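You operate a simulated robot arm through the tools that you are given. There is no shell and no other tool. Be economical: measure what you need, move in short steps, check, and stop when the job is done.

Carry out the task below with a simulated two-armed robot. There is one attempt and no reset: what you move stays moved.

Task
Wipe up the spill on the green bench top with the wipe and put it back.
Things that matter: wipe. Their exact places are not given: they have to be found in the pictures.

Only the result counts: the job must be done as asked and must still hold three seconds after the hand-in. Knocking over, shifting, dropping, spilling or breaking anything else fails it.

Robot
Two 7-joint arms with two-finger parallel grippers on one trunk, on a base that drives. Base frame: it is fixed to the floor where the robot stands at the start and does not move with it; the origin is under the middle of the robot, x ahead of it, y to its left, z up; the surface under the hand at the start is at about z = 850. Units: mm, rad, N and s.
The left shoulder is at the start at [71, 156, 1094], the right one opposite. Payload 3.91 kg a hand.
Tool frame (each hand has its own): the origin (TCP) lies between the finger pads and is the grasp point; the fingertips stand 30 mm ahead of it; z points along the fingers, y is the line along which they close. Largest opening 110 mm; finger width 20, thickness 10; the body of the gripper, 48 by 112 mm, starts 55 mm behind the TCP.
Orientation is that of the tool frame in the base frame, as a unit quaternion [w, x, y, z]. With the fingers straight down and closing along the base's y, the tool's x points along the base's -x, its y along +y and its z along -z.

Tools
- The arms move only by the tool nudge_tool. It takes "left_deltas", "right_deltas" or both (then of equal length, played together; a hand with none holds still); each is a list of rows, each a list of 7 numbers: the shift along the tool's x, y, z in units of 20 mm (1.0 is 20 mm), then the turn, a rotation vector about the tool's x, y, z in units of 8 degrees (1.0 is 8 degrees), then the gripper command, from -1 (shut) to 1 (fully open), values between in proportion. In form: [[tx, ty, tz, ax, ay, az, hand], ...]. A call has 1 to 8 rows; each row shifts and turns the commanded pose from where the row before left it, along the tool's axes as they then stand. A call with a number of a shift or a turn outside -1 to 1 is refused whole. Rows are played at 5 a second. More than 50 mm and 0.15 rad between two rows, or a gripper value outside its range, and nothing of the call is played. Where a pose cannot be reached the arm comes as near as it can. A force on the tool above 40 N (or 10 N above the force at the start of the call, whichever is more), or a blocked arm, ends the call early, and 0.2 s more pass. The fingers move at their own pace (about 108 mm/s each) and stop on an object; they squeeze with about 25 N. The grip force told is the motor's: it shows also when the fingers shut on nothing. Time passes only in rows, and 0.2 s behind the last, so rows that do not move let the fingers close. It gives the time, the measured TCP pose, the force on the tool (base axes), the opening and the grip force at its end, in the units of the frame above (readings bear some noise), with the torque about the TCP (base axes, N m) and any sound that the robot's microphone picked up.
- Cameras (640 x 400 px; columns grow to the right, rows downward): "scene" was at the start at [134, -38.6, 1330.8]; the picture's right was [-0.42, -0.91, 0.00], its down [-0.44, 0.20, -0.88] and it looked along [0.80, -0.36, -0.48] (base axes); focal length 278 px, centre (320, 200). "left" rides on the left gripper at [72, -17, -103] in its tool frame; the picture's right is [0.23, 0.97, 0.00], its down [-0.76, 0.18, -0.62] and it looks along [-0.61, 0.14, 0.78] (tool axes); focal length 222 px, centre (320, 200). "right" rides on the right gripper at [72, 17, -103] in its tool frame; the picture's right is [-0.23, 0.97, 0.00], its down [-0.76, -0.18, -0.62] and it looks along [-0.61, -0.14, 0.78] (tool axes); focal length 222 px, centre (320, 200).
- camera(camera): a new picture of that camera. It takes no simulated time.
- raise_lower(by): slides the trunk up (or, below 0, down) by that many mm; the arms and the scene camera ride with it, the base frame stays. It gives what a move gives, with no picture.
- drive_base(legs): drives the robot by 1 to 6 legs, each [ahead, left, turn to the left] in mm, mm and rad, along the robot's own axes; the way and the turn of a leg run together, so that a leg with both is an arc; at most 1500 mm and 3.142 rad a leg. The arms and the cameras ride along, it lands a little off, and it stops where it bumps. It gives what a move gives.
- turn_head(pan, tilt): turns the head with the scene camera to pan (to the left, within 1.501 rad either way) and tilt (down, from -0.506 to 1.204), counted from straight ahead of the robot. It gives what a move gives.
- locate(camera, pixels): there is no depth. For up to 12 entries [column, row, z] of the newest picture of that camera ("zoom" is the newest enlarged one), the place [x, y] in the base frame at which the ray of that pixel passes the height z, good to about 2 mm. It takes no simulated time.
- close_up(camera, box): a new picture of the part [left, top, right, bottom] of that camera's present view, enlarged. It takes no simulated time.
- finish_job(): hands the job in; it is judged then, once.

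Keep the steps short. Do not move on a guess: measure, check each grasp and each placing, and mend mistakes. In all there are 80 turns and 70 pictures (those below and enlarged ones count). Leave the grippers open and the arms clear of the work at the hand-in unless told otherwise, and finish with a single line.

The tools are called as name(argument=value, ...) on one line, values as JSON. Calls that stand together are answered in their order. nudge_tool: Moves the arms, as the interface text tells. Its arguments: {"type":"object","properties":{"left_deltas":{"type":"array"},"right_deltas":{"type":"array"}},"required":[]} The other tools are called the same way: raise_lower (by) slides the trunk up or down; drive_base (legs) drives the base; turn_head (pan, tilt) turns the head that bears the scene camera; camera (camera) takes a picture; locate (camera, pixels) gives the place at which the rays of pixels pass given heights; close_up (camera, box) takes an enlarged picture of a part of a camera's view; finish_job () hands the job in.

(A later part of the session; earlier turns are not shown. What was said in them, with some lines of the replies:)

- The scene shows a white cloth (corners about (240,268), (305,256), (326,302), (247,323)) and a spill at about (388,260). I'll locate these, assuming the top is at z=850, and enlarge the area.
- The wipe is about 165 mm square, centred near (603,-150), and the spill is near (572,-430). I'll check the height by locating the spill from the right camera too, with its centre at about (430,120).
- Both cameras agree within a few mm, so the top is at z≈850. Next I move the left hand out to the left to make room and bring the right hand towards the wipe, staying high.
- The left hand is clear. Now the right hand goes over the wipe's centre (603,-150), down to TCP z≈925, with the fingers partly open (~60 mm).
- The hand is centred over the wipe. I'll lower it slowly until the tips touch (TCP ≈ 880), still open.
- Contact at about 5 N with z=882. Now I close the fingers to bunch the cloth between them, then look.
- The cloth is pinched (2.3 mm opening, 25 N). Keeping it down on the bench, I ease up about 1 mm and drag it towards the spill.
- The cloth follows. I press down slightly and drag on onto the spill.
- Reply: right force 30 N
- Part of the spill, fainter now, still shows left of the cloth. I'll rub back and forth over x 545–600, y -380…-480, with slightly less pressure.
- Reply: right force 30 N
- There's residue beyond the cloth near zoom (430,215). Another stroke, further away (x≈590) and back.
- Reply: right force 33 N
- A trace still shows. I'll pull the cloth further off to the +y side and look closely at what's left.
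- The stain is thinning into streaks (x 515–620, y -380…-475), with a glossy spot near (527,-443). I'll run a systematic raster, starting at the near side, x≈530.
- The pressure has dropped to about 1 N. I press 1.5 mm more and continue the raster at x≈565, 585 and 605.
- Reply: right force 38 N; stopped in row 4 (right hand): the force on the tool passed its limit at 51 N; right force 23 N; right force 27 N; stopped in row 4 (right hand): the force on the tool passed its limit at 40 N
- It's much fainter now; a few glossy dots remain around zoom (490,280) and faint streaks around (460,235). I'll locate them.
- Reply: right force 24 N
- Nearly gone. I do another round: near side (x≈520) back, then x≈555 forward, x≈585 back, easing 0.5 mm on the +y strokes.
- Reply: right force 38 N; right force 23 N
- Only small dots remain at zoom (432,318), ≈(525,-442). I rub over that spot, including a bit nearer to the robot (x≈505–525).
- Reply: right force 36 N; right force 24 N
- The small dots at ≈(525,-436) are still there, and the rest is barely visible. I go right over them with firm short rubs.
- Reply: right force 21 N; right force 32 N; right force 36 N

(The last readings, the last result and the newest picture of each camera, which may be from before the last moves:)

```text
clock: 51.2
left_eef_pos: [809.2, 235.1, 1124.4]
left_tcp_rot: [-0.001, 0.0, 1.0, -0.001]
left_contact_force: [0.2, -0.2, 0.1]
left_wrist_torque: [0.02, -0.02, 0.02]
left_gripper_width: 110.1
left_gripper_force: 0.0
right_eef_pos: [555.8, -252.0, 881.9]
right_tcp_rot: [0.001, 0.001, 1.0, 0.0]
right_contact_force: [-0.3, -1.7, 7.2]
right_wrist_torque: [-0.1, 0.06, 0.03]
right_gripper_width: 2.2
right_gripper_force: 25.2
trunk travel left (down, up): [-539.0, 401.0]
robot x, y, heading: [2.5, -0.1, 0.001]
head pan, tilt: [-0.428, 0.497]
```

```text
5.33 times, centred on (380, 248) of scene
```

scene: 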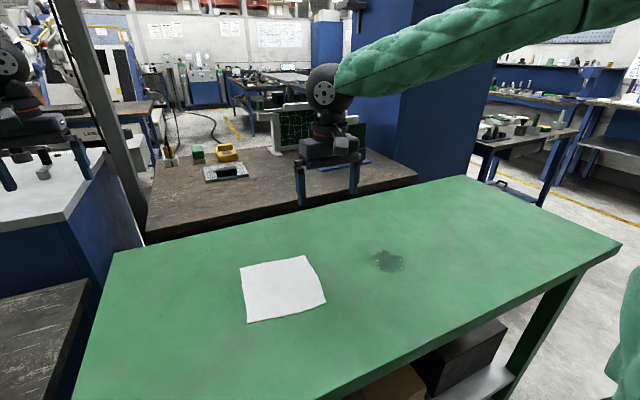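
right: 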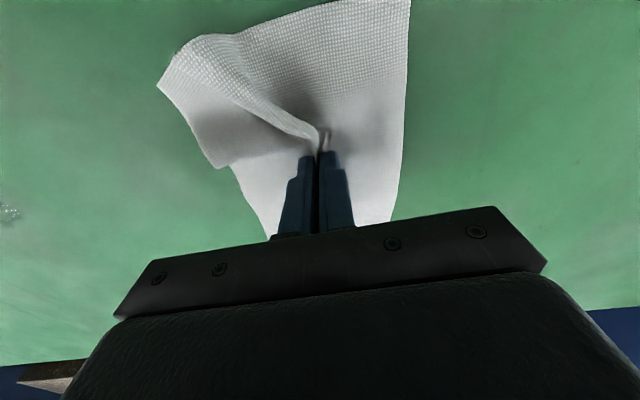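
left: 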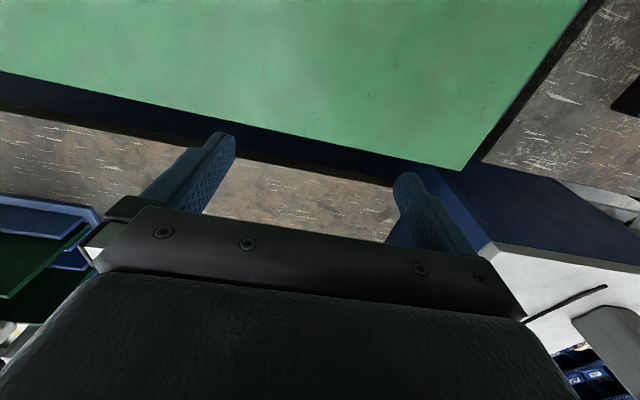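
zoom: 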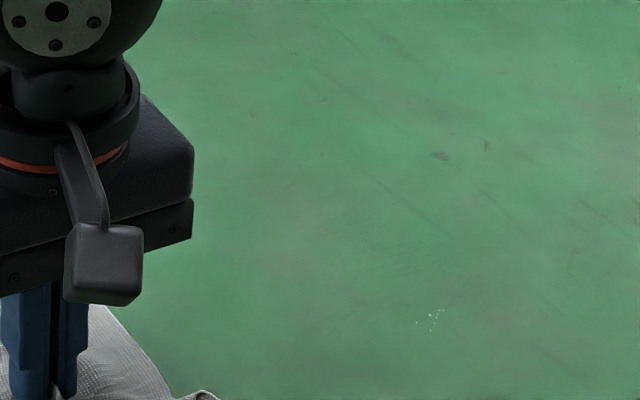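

The dots look unchanged. I'll look at the area from the right wrist camera as well, and more closely from the scene camera.

camera(camera="right")

close_up(camera="scene", box=[370, 240, 418, 270])

```text
46 pictures are left
```

right: 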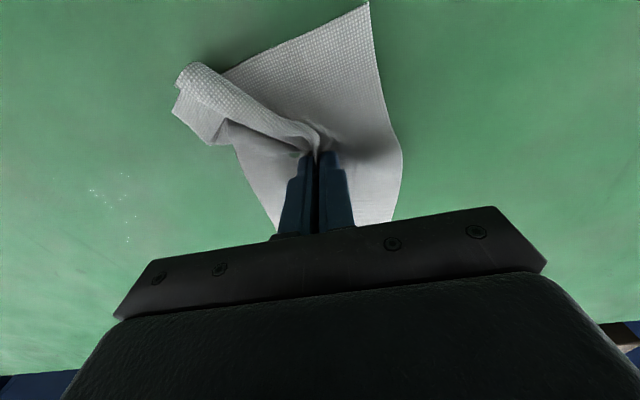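

```text
13.33 times, centred on (394, 255) of scene
```

zoom: 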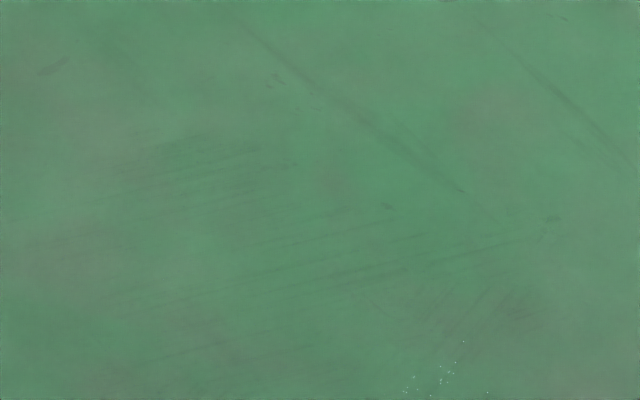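

The wrist view shows glints spread over a larger area, so I enlarge and locate them.

close_up(camera="right", box=[50, 150, 194, 240])

locate(camera="right", pixels=[[92, 190, 850], [125, 175, 850], [112, 210, 850], [135, 240, 850]])

```text
4.44 times, centred on (122, 195) of right
```

zoom: 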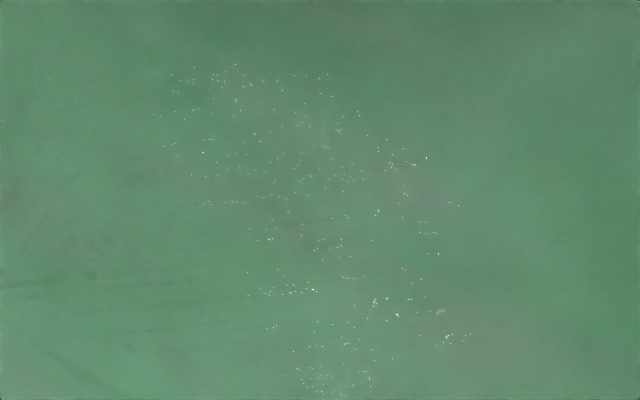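

```text
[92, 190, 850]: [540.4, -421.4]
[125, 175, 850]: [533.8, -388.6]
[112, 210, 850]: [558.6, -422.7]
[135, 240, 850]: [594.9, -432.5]
```

A thin film of glints remains across the whole spill (x 525–600, y -385…-435 and beyond). I run one more full raster, x from 610 down to 515.

nudge_tool(right_deltas=[[-0.45, -1, 0, 0, 0, 0, -1], [-0.45, -1, 0, 0, 0, 0, -1], [-0.45, -1, 0, 0, 0, 0, -1], [-0.45, -1, 0, 0, 0, 0, -1], [-0.45, -1, 0.03, 0, 0, 0, -1], [-0.45, -1, 0.03, 0, 0, 0, -1], [0, -1, 0, 0, 0, 0, -1], [0, -1, 0, 0, 0, 0, -1]])

nudge_tool(right_deltas=[[0, -1, 0, 0, 0, 0, -1], [0, -1, 0, 0, 0, 0, -1], [0, -1, 0, 0, 0, 0, -1], [0, -1, 0, 0, 0, 0, -1], [1, 0, -0.02, 0, 0, 0, -1], [0, 1, 0, 0, 0, 0, -1], [0, 1, 0, 0, 0, 0, -1], [0, 1, 0, 0, 0, 0, -1]])

nudge_tool(right_deltas=[[0, 1, 0, 0, 0, 0, -1], [0, 1, 0, 0, 0, 0, -1], [0, 1, 0, 0, 0, 0, -1], [0, 1, 0, 0, 0, 0, -1], [1, 0, 0, 0, 0, 0, -1], [0, -1, 0, 0, 0, 0, -1], [0, -1, 0, 0, 0, 0, -1], [0, -1, 0, 0, 0, 0, -1]])

```text
clock: 53.0
left_eef_pos: [807.5, 236.7, 1123.2]
left_tcp_rot: [0.0, 0.0, 1.0, 0.0]
left_contact_force: [0.7, 0.1, -0.1]
left_wrist_torque: [0.01, -0.03, 0.03]
left_gripper_width: 109.9
left_gripper_force: 0.0
right_eef_pos: [610.3, -413.8, 880.7]
right_tcp_rot: [0.003, 0.0, 1.0, 0.0]
right_contact_force: [-0.2, 4.4, 16.8]
right_wrist_torque: [0.05, -0.03, -0.03]
right_gripper_width: 2.1
right_gripper_force: 24.7
trunk travel left (down, up): [-539.0, 401.0]
robot x, y, heading: [-1.0, 3.5, -0.001]
head pan, tilt: [-0.428, 0.497]
```

```text
clock: 54.8
left_eef_pos: [809.5, 236.8, 1123.3]
left_tcp_rot: [0.0, 0.0, 1.0, 0.0]
left_contact_force: [0.2, -0.3, -0.1]
left_wrist_torque: [-0.02, 0.0, -0.03]
left_gripper_width: 110.1
left_gripper_force: 0.0
right_eef_pos: [590.0, -432.5, 882.5]
right_tcp_rot: [0.001, 0.001, 1.0, 0.0]
right_contact_force: [-1.3, -3.1, 12.3]
right_wrist_torque: [-0.1, 0.09, -0.01]
right_gripper_width: 2.4
right_gripper_force: 24.9
trunk travel left (down, up): [-539.0, 401.0]
robot x, y, heading: [-0.2, 0.3, -0.002]
head pan, tilt: [-0.428, 0.497]
```

```text
clock: 56.6
left_eef_pos: [808.5, 236.4, 1123.9]
left_tcp_rot: [0.0, 0.0, 1.0, 0.0]
left_contact_force: [-0.5, -0.2, 0.4]
left_wrist_torque: [0.07, -0.06, 0.0]
left_gripper_width: 110.1
left_gripper_force: 0.0
right_eef_pos: [570.0, -411.1, 881.3]
right_tcp_rot: [0.001, -0.001, 1.0, 0.001]
right_contact_force: [0.1, 3.0, 8.4]
right_wrist_torque: [0.06, 0.0, 0.05]
right_gripper_width: 2.3
right_gripper_force: 25.4
trunk travel left (down, up): [-539.0, 401.0]
robot x, y, heading: [1.5, 1.5, 0.0]
head pan, tilt: [-0.428, 0.497]
```

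Forces are moderate (8–17 N). I continue at x≈570, 550 and 530, pressing slightly more.

nudge_tool(right_deltas=[[0, -1, 0.04, 0, 0, 0, -1], [0, -1, 0, 0, 0, 0, -1], [0, -1, 0, 0, 0, 0, -1], [0, -1, 0, 0, 0, 0, -1], [1, 0, -0.02, 0, 0, 0, -1], [0, 1, 0, 0, 0, 0, -1], [0, 1, 0, 0, 0, 0, -1], [0, 1, 0, 0, 0, 0, -1]])

nudge_tool(right_deltas=[[0, 1, 0, 0, 0, 0, -1], [0, 1, 0, 0, 0, 0, -1], [0, 1, 0, 0, 0, 0, -1], [0, 1, 0, 0, 0, 0, -1], [1, 0, 0, 0, 0, 0, -1], [0, -1, 0.02, 0, 0, 0, -1], [0, -1, 0, 0, 0, 0, -1], [0, -1, 0, 0, 0, 0, -1]])

nudge_tool(right_deltas=[[0, -1, 0, 0, 0, 0, -1], [0, -1, 0, 0, 0, 0, -1], [0, -1, 0, 0, 0, 0, -1], [-0.5, 0, -0.03, 0, 0, 0, -1], [0, 1, 0, 0, 0, 0, -1], [0, 1, 0, 0, 0, 0, -1], [0, 1, 0, 0, 0, 0, -1], [0, 1, 0, 0, 0, 0, -1]])

nudge_tool(right_deltas=[[-0.2, 1, -0.03, 0, 0, 0, -1], [-0.2, 1, 0, 0, 0, 0, -1], [-0.2, 1, 0, 0, 0, 0, -1], [-0.2, 1, 0, 0, 0, 0, -1], [0, 1, 0, 0, 0, 0, -1], [0, 1, 0, 0, 0, 0, -1], [0, 1, 0, 0, 0, 0, -1]])

close_up(camera="right", box=[0, 120, 240, 270])

close_up(camera="scene", box=[340, 230, 436, 290])

```text
clock: 58.4
left_eef_pos: [807.4, 236.4, 1124.3]
left_tcp_rot: [0.0, 0.001, 1.0, -0.001]
left_contact_force: [-0.3, -0.3, -0.3]
left_wrist_torque: [0.01, 0.03, 0.01]
left_gripper_width: 110.0
left_gripper_force: 0.0
right_eef_pos: [548.6, -432.7, 881.1]
right_tcp_rot: [0.002, 0.001, 1.0, 0.0]
right_contact_force: [-1.9, -8.1, 27.4]
right_wrist_torque: [-0.3, 0.09, 0.02]
right_gripper_width: 2.4
right_gripper_force: 24.9
trunk travel left (down, up): [-539.0, 401.0]
robot x, y, heading: [3.5, 0.6, -0.004]
head pan, tilt: [-0.428, 0.497]
```

```text
clock: 60.0
left_eef_pos: [807.2, 238.2, 1123.7]
left_tcp_rot: [0.001, 0.0, 1.0, -0.001]
left_contact_force: [0.0, -0.6, 0.2]
left_wrist_torque: [-0.03, 0.0, 0.02]
left_gripper_width: 110.1
left_gripper_force: 0.1
right_eef_pos: [528.7, -391.6, 880.9]
right_tcp_rot: [0.004, -0.001, 1.0, 0.001]
right_contact_force: [-4.8, 2.6, 23.4]
right_wrist_torque: [0.06, 0.17, 0.01]
right_gripper_width: 2.3
right_gripper_force: 24.7
trunk travel left (down, up): [-539.0, 401.0]
robot x, y, heading: [-0.4, 0.1, -0.001]
head pan, tilt: [-0.428, 0.497]
stopped in row 8 (right hand): the force on the tool passed its limit at 41 N (the readings are from after the stop); the commanded pose is now the measured one
```

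```text
clock: 60.9
left_eef_pos: [806.8, 237.5, 1124.2]
left_tcp_rot: [0.001, 0.0, 1.0, 0.001]
left_contact_force: [0.2, -0.5, 0.1]
left_wrist_torque: [0.0, 0.01, -0.04]
left_gripper_width: 110.2
left_gripper_force: 0.0
right_eef_pos: [529.3, -450.3, 881.3]
right_tcp_rot: [0.005, -0.002, 1.0, 0.002]
right_contact_force: [-5.5, 4.9, 25.6]
right_wrist_torque: [0.11, 0.26, 0.0]
right_gripper_width: 2.4
right_gripper_force: 25.0
trunk travel left (down, up): [-539.0, 401.0]
robot x, y, heading: [-0.1, 0.1, 0.002]
head pan, tilt: [-0.428, 0.497]
stopped in row 4 (right hand): the force on the tool passed its limit at 41 N (the readings are from after the stop); the commanded pose is now the measured one
```

```text
clock: 62.5
left_eef_pos: [809.6, 237.7, 1123.4]
left_tcp_rot: [0.0, 0.0, 1.0, 0.0]
left_contact_force: [-0.2, 0.2, -0.8]
left_wrist_torque: [0.0, -0.02, 0.01]
left_gripper_width: 110.1
left_gripper_force: 0.0
right_eef_pos: [547.9, -310.7, 881.0]
right_tcp_rot: [0.002, 0.0, 1.0, 0.001]
right_contact_force: [1.1, -2.8, 10.2]
right_wrist_torque: [-0.1, 0.04, -0.01]
right_gripper_width: 2.2
right_gripper_force: 25.1
trunk travel left (down, up): [-539.0, 401.0]
robot x, y, heading: [0.0, -1.5, 0.004]
head pan, tilt: [-0.428, 0.497]
```

```text
2.67 times, centred on (120, 195) of right
```

zoom: 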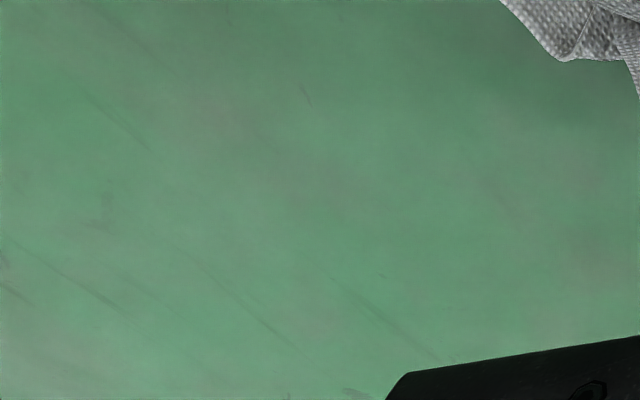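

```text
6.67 times, centred on (388, 260) of scene
```

zoom: 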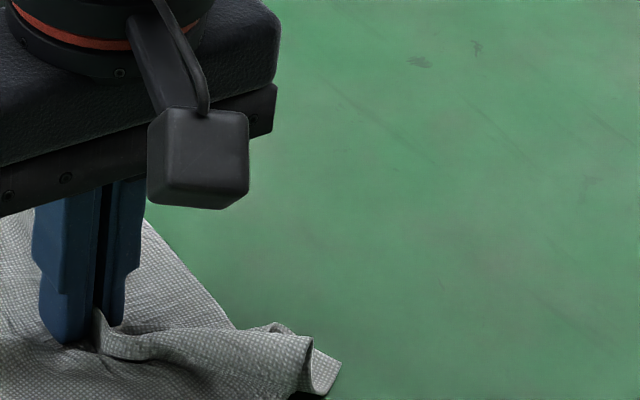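

No stain or glints in either view: the spill is gone. Now I drag the wipe back to where it lay, with the pinch at (604,-150).

nudge_tool(right_deltas=[[-0.35, 1, -0.05, 0, 0, 0, -1], [-0.35, 1, -0.02, 0, 0, 0, -1], [-0.35, 1, 0, 0, 0, 0, -1], [-0.35, 1, 0, 0, 0, 0, -1], [-0.35, 1, 0, 0, 0, 0, -1], [-0.35, 1, 0, 0, 0, 0, -1], [-0.35, 1, 0, 0, 0, 0, -1], [-0.35, 1, 0, 0, 0, 0, -1]])

close_up(camera="scene", box=[200, 200, 440, 350])

```text
clock: 64.3
left_eef_pos: [809.1, 238.4, 1123.1]
left_tcp_rot: [-0.001, 0.0, 1.0, 0.0]
left_contact_force: [0.2, -0.7, -0.3]
left_wrist_torque: [0.01, 0.01, 0.0]
left_gripper_width: 110.2
left_gripper_force: 0.2
right_eef_pos: [604.3, -150.6, 881.6]
right_tcp_rot: [0.003, 0.0, 1.0, 0.001]
right_contact_force: [0.6, -0.3, -0.5]
right_wrist_torque: [-0.06, 0.0, -0.03]
right_gripper_width: 2.1
right_gripper_force: 24.7
trunk travel left (down, up): [-539.0, 401.0]
robot x, y, heading: [2.6, 3.6, -0.001]
head pan, tilt: [-0.428, 0.497]
```

```text
2.67 times, centred on (320, 275) of scene
```

zoom: 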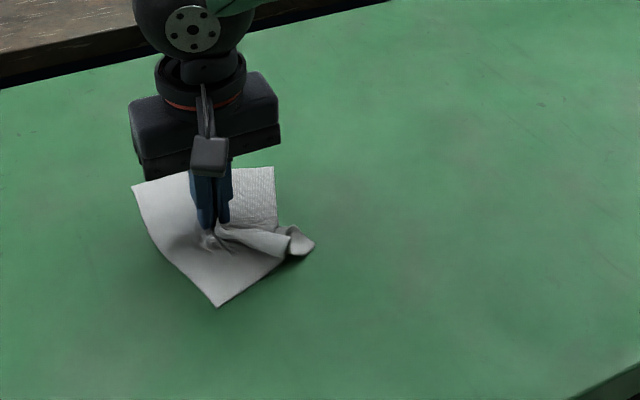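

The wipe is back in place but turned about 20–25° anticlockwise from how it lay. I turn the tool clockwise by 24° before releasing, then look.

nudge_tool(right_deltas=[[0, 0, -0.05, 0, 0, 0.75, -1], [0, 0, 0, 0, 0, 0.75, -1], [0, 0, 0, 0, 0, 0.75, -1], [0, 0, 0, 0, 0, 0.75, -1]])

close_up(camera="scene", box=[200, 200, 440, 350])

```text
clock: 65.3
left_eef_pos: [809.1, 237.4, 1122.3]
left_tcp_rot: [0.0, 0.0, 1.0, 0.0]
left_contact_force: [-0.3, 0.3, 0.3]
left_wrist_torque: [-0.01, -0.02, -0.03]
left_gripper_width: 110.0
left_gripper_force: 0.0
right_eef_pos: [603.4, -150.3, 883.2]
right_tcp_rot: [0.003, 0.208, 0.978, 0.003]
right_contact_force: [0.5, -0.5, 0.4]
right_wrist_torque: [-0.02, 0.01, 0.06]
right_gripper_width: 2.4
right_gripper_force: 24.8
trunk travel left (down, up): [-539.0, 401.0]
robot x, y, heading: [-0.1, 3.4, 0.003]
head pan, tilt: [-0.428, 0.497]
```

```text
2.67 times, centred on (320, 275) of scene
```

zoom: 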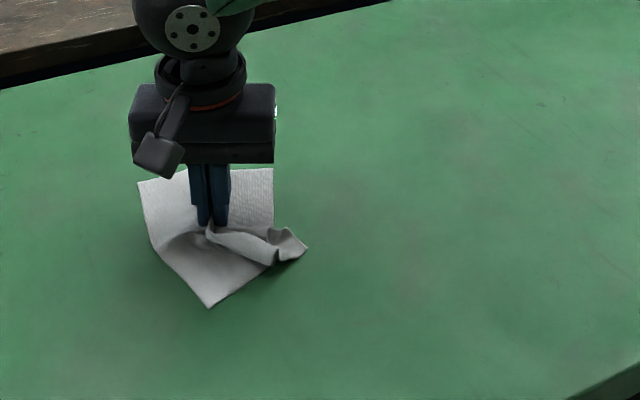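

The edges stuck and only turned a little. I now press lightly and open the fingers to about 60 mm to spread the cloth, then look.

nudge_tool(right_deltas=[[0, 0, 0.08, 0, 0, 0, -1], [0, 0, 0, 0, 0, 0, -0.7], [0, 0, 0, 0, 0, 0, -0.4], [0, 0, 0, 0, 0, 0, -0.1], [0, 0, 0, 0, 0, 0, 0.2], [0, 0, 0, 0, 0, 0, 0.2]])

nudge_tool(right_deltas=[[0, 0, -0.4, 0, 0, 0, 0.2], [0, 0, -0.6, 0, 0, 0, 0.2], [0, 0, -1, 0, 0, 0, 0.2], [0, 0, -1, 0, 0, 0, 0.2], [0, 0, -1, 0, 0, 0, 0.2], [0, 0, -1, 0, 0, 0, 0.2], [0, 0, -1, 0, 0, 0, 0.2]])

camera(camera="right")

close_up(camera="scene", box=[200, 200, 440, 350])

```text
clock: 66.7
left_eef_pos: [809.0, 236.6, 1122.0]
left_tcp_rot: [0.0, 0.0, 1.0, 0.001]
left_contact_force: [-0.3, 0.0, -0.3]
left_wrist_torque: [0.01, 0.02, -0.01]
left_gripper_width: 110.1
left_gripper_force: 0.1
right_eef_pos: [603.4, -150.0, 880.6]
right_tcp_rot: [0.002, 0.207, 0.978, 0.002]
right_contact_force: [0.7, 0.6, 0.7]
right_wrist_torque: [-0.03, -0.03, 0.03]
right_gripper_width: 66.2
right_gripper_force: 0.1
trunk travel left (down, up): [-539.0, 401.0]
robot x, y, heading: [2.8, 0.8, 0.001]
head pan, tilt: [-0.428, 0.497]
```

```text
clock: 68.3
left_eef_pos: [809.2, 238.0, 1123.2]
left_tcp_rot: [0.0, 0.001, 1.0, 0.0]
left_contact_force: [0.3, 0.9, 0.2]
left_wrist_torque: [0.0, 0.0, 0.01]
left_gripper_width: 110.2
left_gripper_force: 0.1
right_eef_pos: [601.9, -151.4, 1003.3]
right_tcp_rot: [0.003, 0.207, 0.978, 0.002]
right_contact_force: [0.5, 0.2, -0.2]
right_wrist_torque: [-0.01, -0.01, 0.0]
right_gripper_width: 66.2
right_gripper_force: 0.0
trunk travel left (down, up): [-539.0, 401.0]
robot x, y, heading: [2.2, -0.3, -0.001]
head pan, tilt: [-0.428, 0.497]
```

```text
39 pictures are left
```

right: 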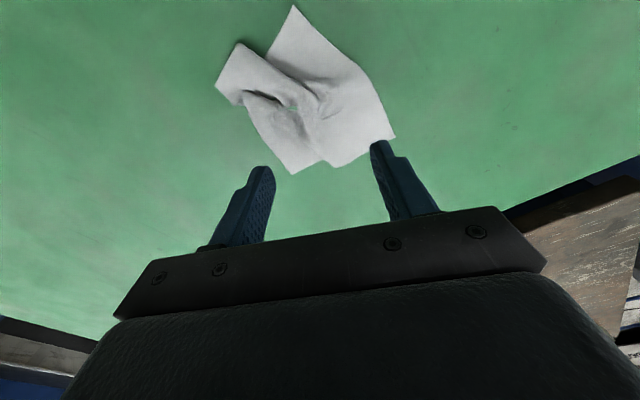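

```text
2.67 times, centred on (320, 275) of scene
```

zoom: 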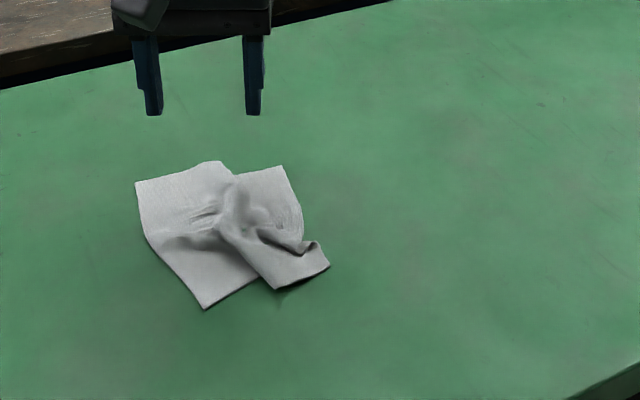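

The wipe lies back at its old place, within about 20 mm, crumpled but flat on the bench and released. The bench is clean. I move the right hand up and away to the right with the gripper fully open.

nudge_tool(right_deltas=[[0, 0, -1, 0, 0, 0, 0.4], [0, -1, -1, 0, 0, 0, 1], [0, -1, -1, 0, 0, 0, 1], [0, -1, -1, 0, 0, 0, 1], [0, -1, -1, 0, 0, 0, 1], [0, -1, -1, 0, 0, 0, 1], [0, -1, 0, 0, 0, 0, 1], [0, -1, 0, 0, 0, 0, 1]])

camera(camera="scene")

```text
clock: 70.1
left_eef_pos: [808.6, 237.2, 1123.6]
left_tcp_rot: [0.0, 0.0, 1.0, 0.0]
left_contact_force: [0.0, 0.1, 0.6]
left_wrist_torque: [0.0, 0.0, 0.01]
left_gripper_width: 109.8
left_gripper_force: 0.0
right_eef_pos: [544.5, -279.8, 1119.3]
right_tcp_rot: [0.003, 0.207, 0.978, 0.002]
right_contact_force: [0.7, 0.1, -0.1]
right_wrist_torque: [0.04, 0.02, 0.01]
right_gripper_width: 110.0
right_gripper_force: 0.1
trunk travel left (down, up): [-539.0, 401.0]
robot x, y, heading: [2.5, 2.3, -0.005]
head pan, tilt: [-0.428, 0.497]
```

```text
37 pictures are left
```

scene: 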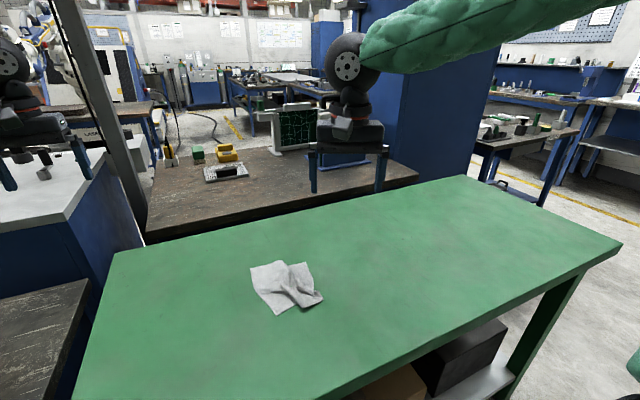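

The bench top is clean, the wipe is back at its spot, both grippers are open and the arms are clear. I hand in.

finish_job()

```text
The job is handed in.
```

The spill is wiped up and the wipe is back within about 20 mm of where it lay, though it is crumpled and turned a little; both grippers are open and the arms are clear.
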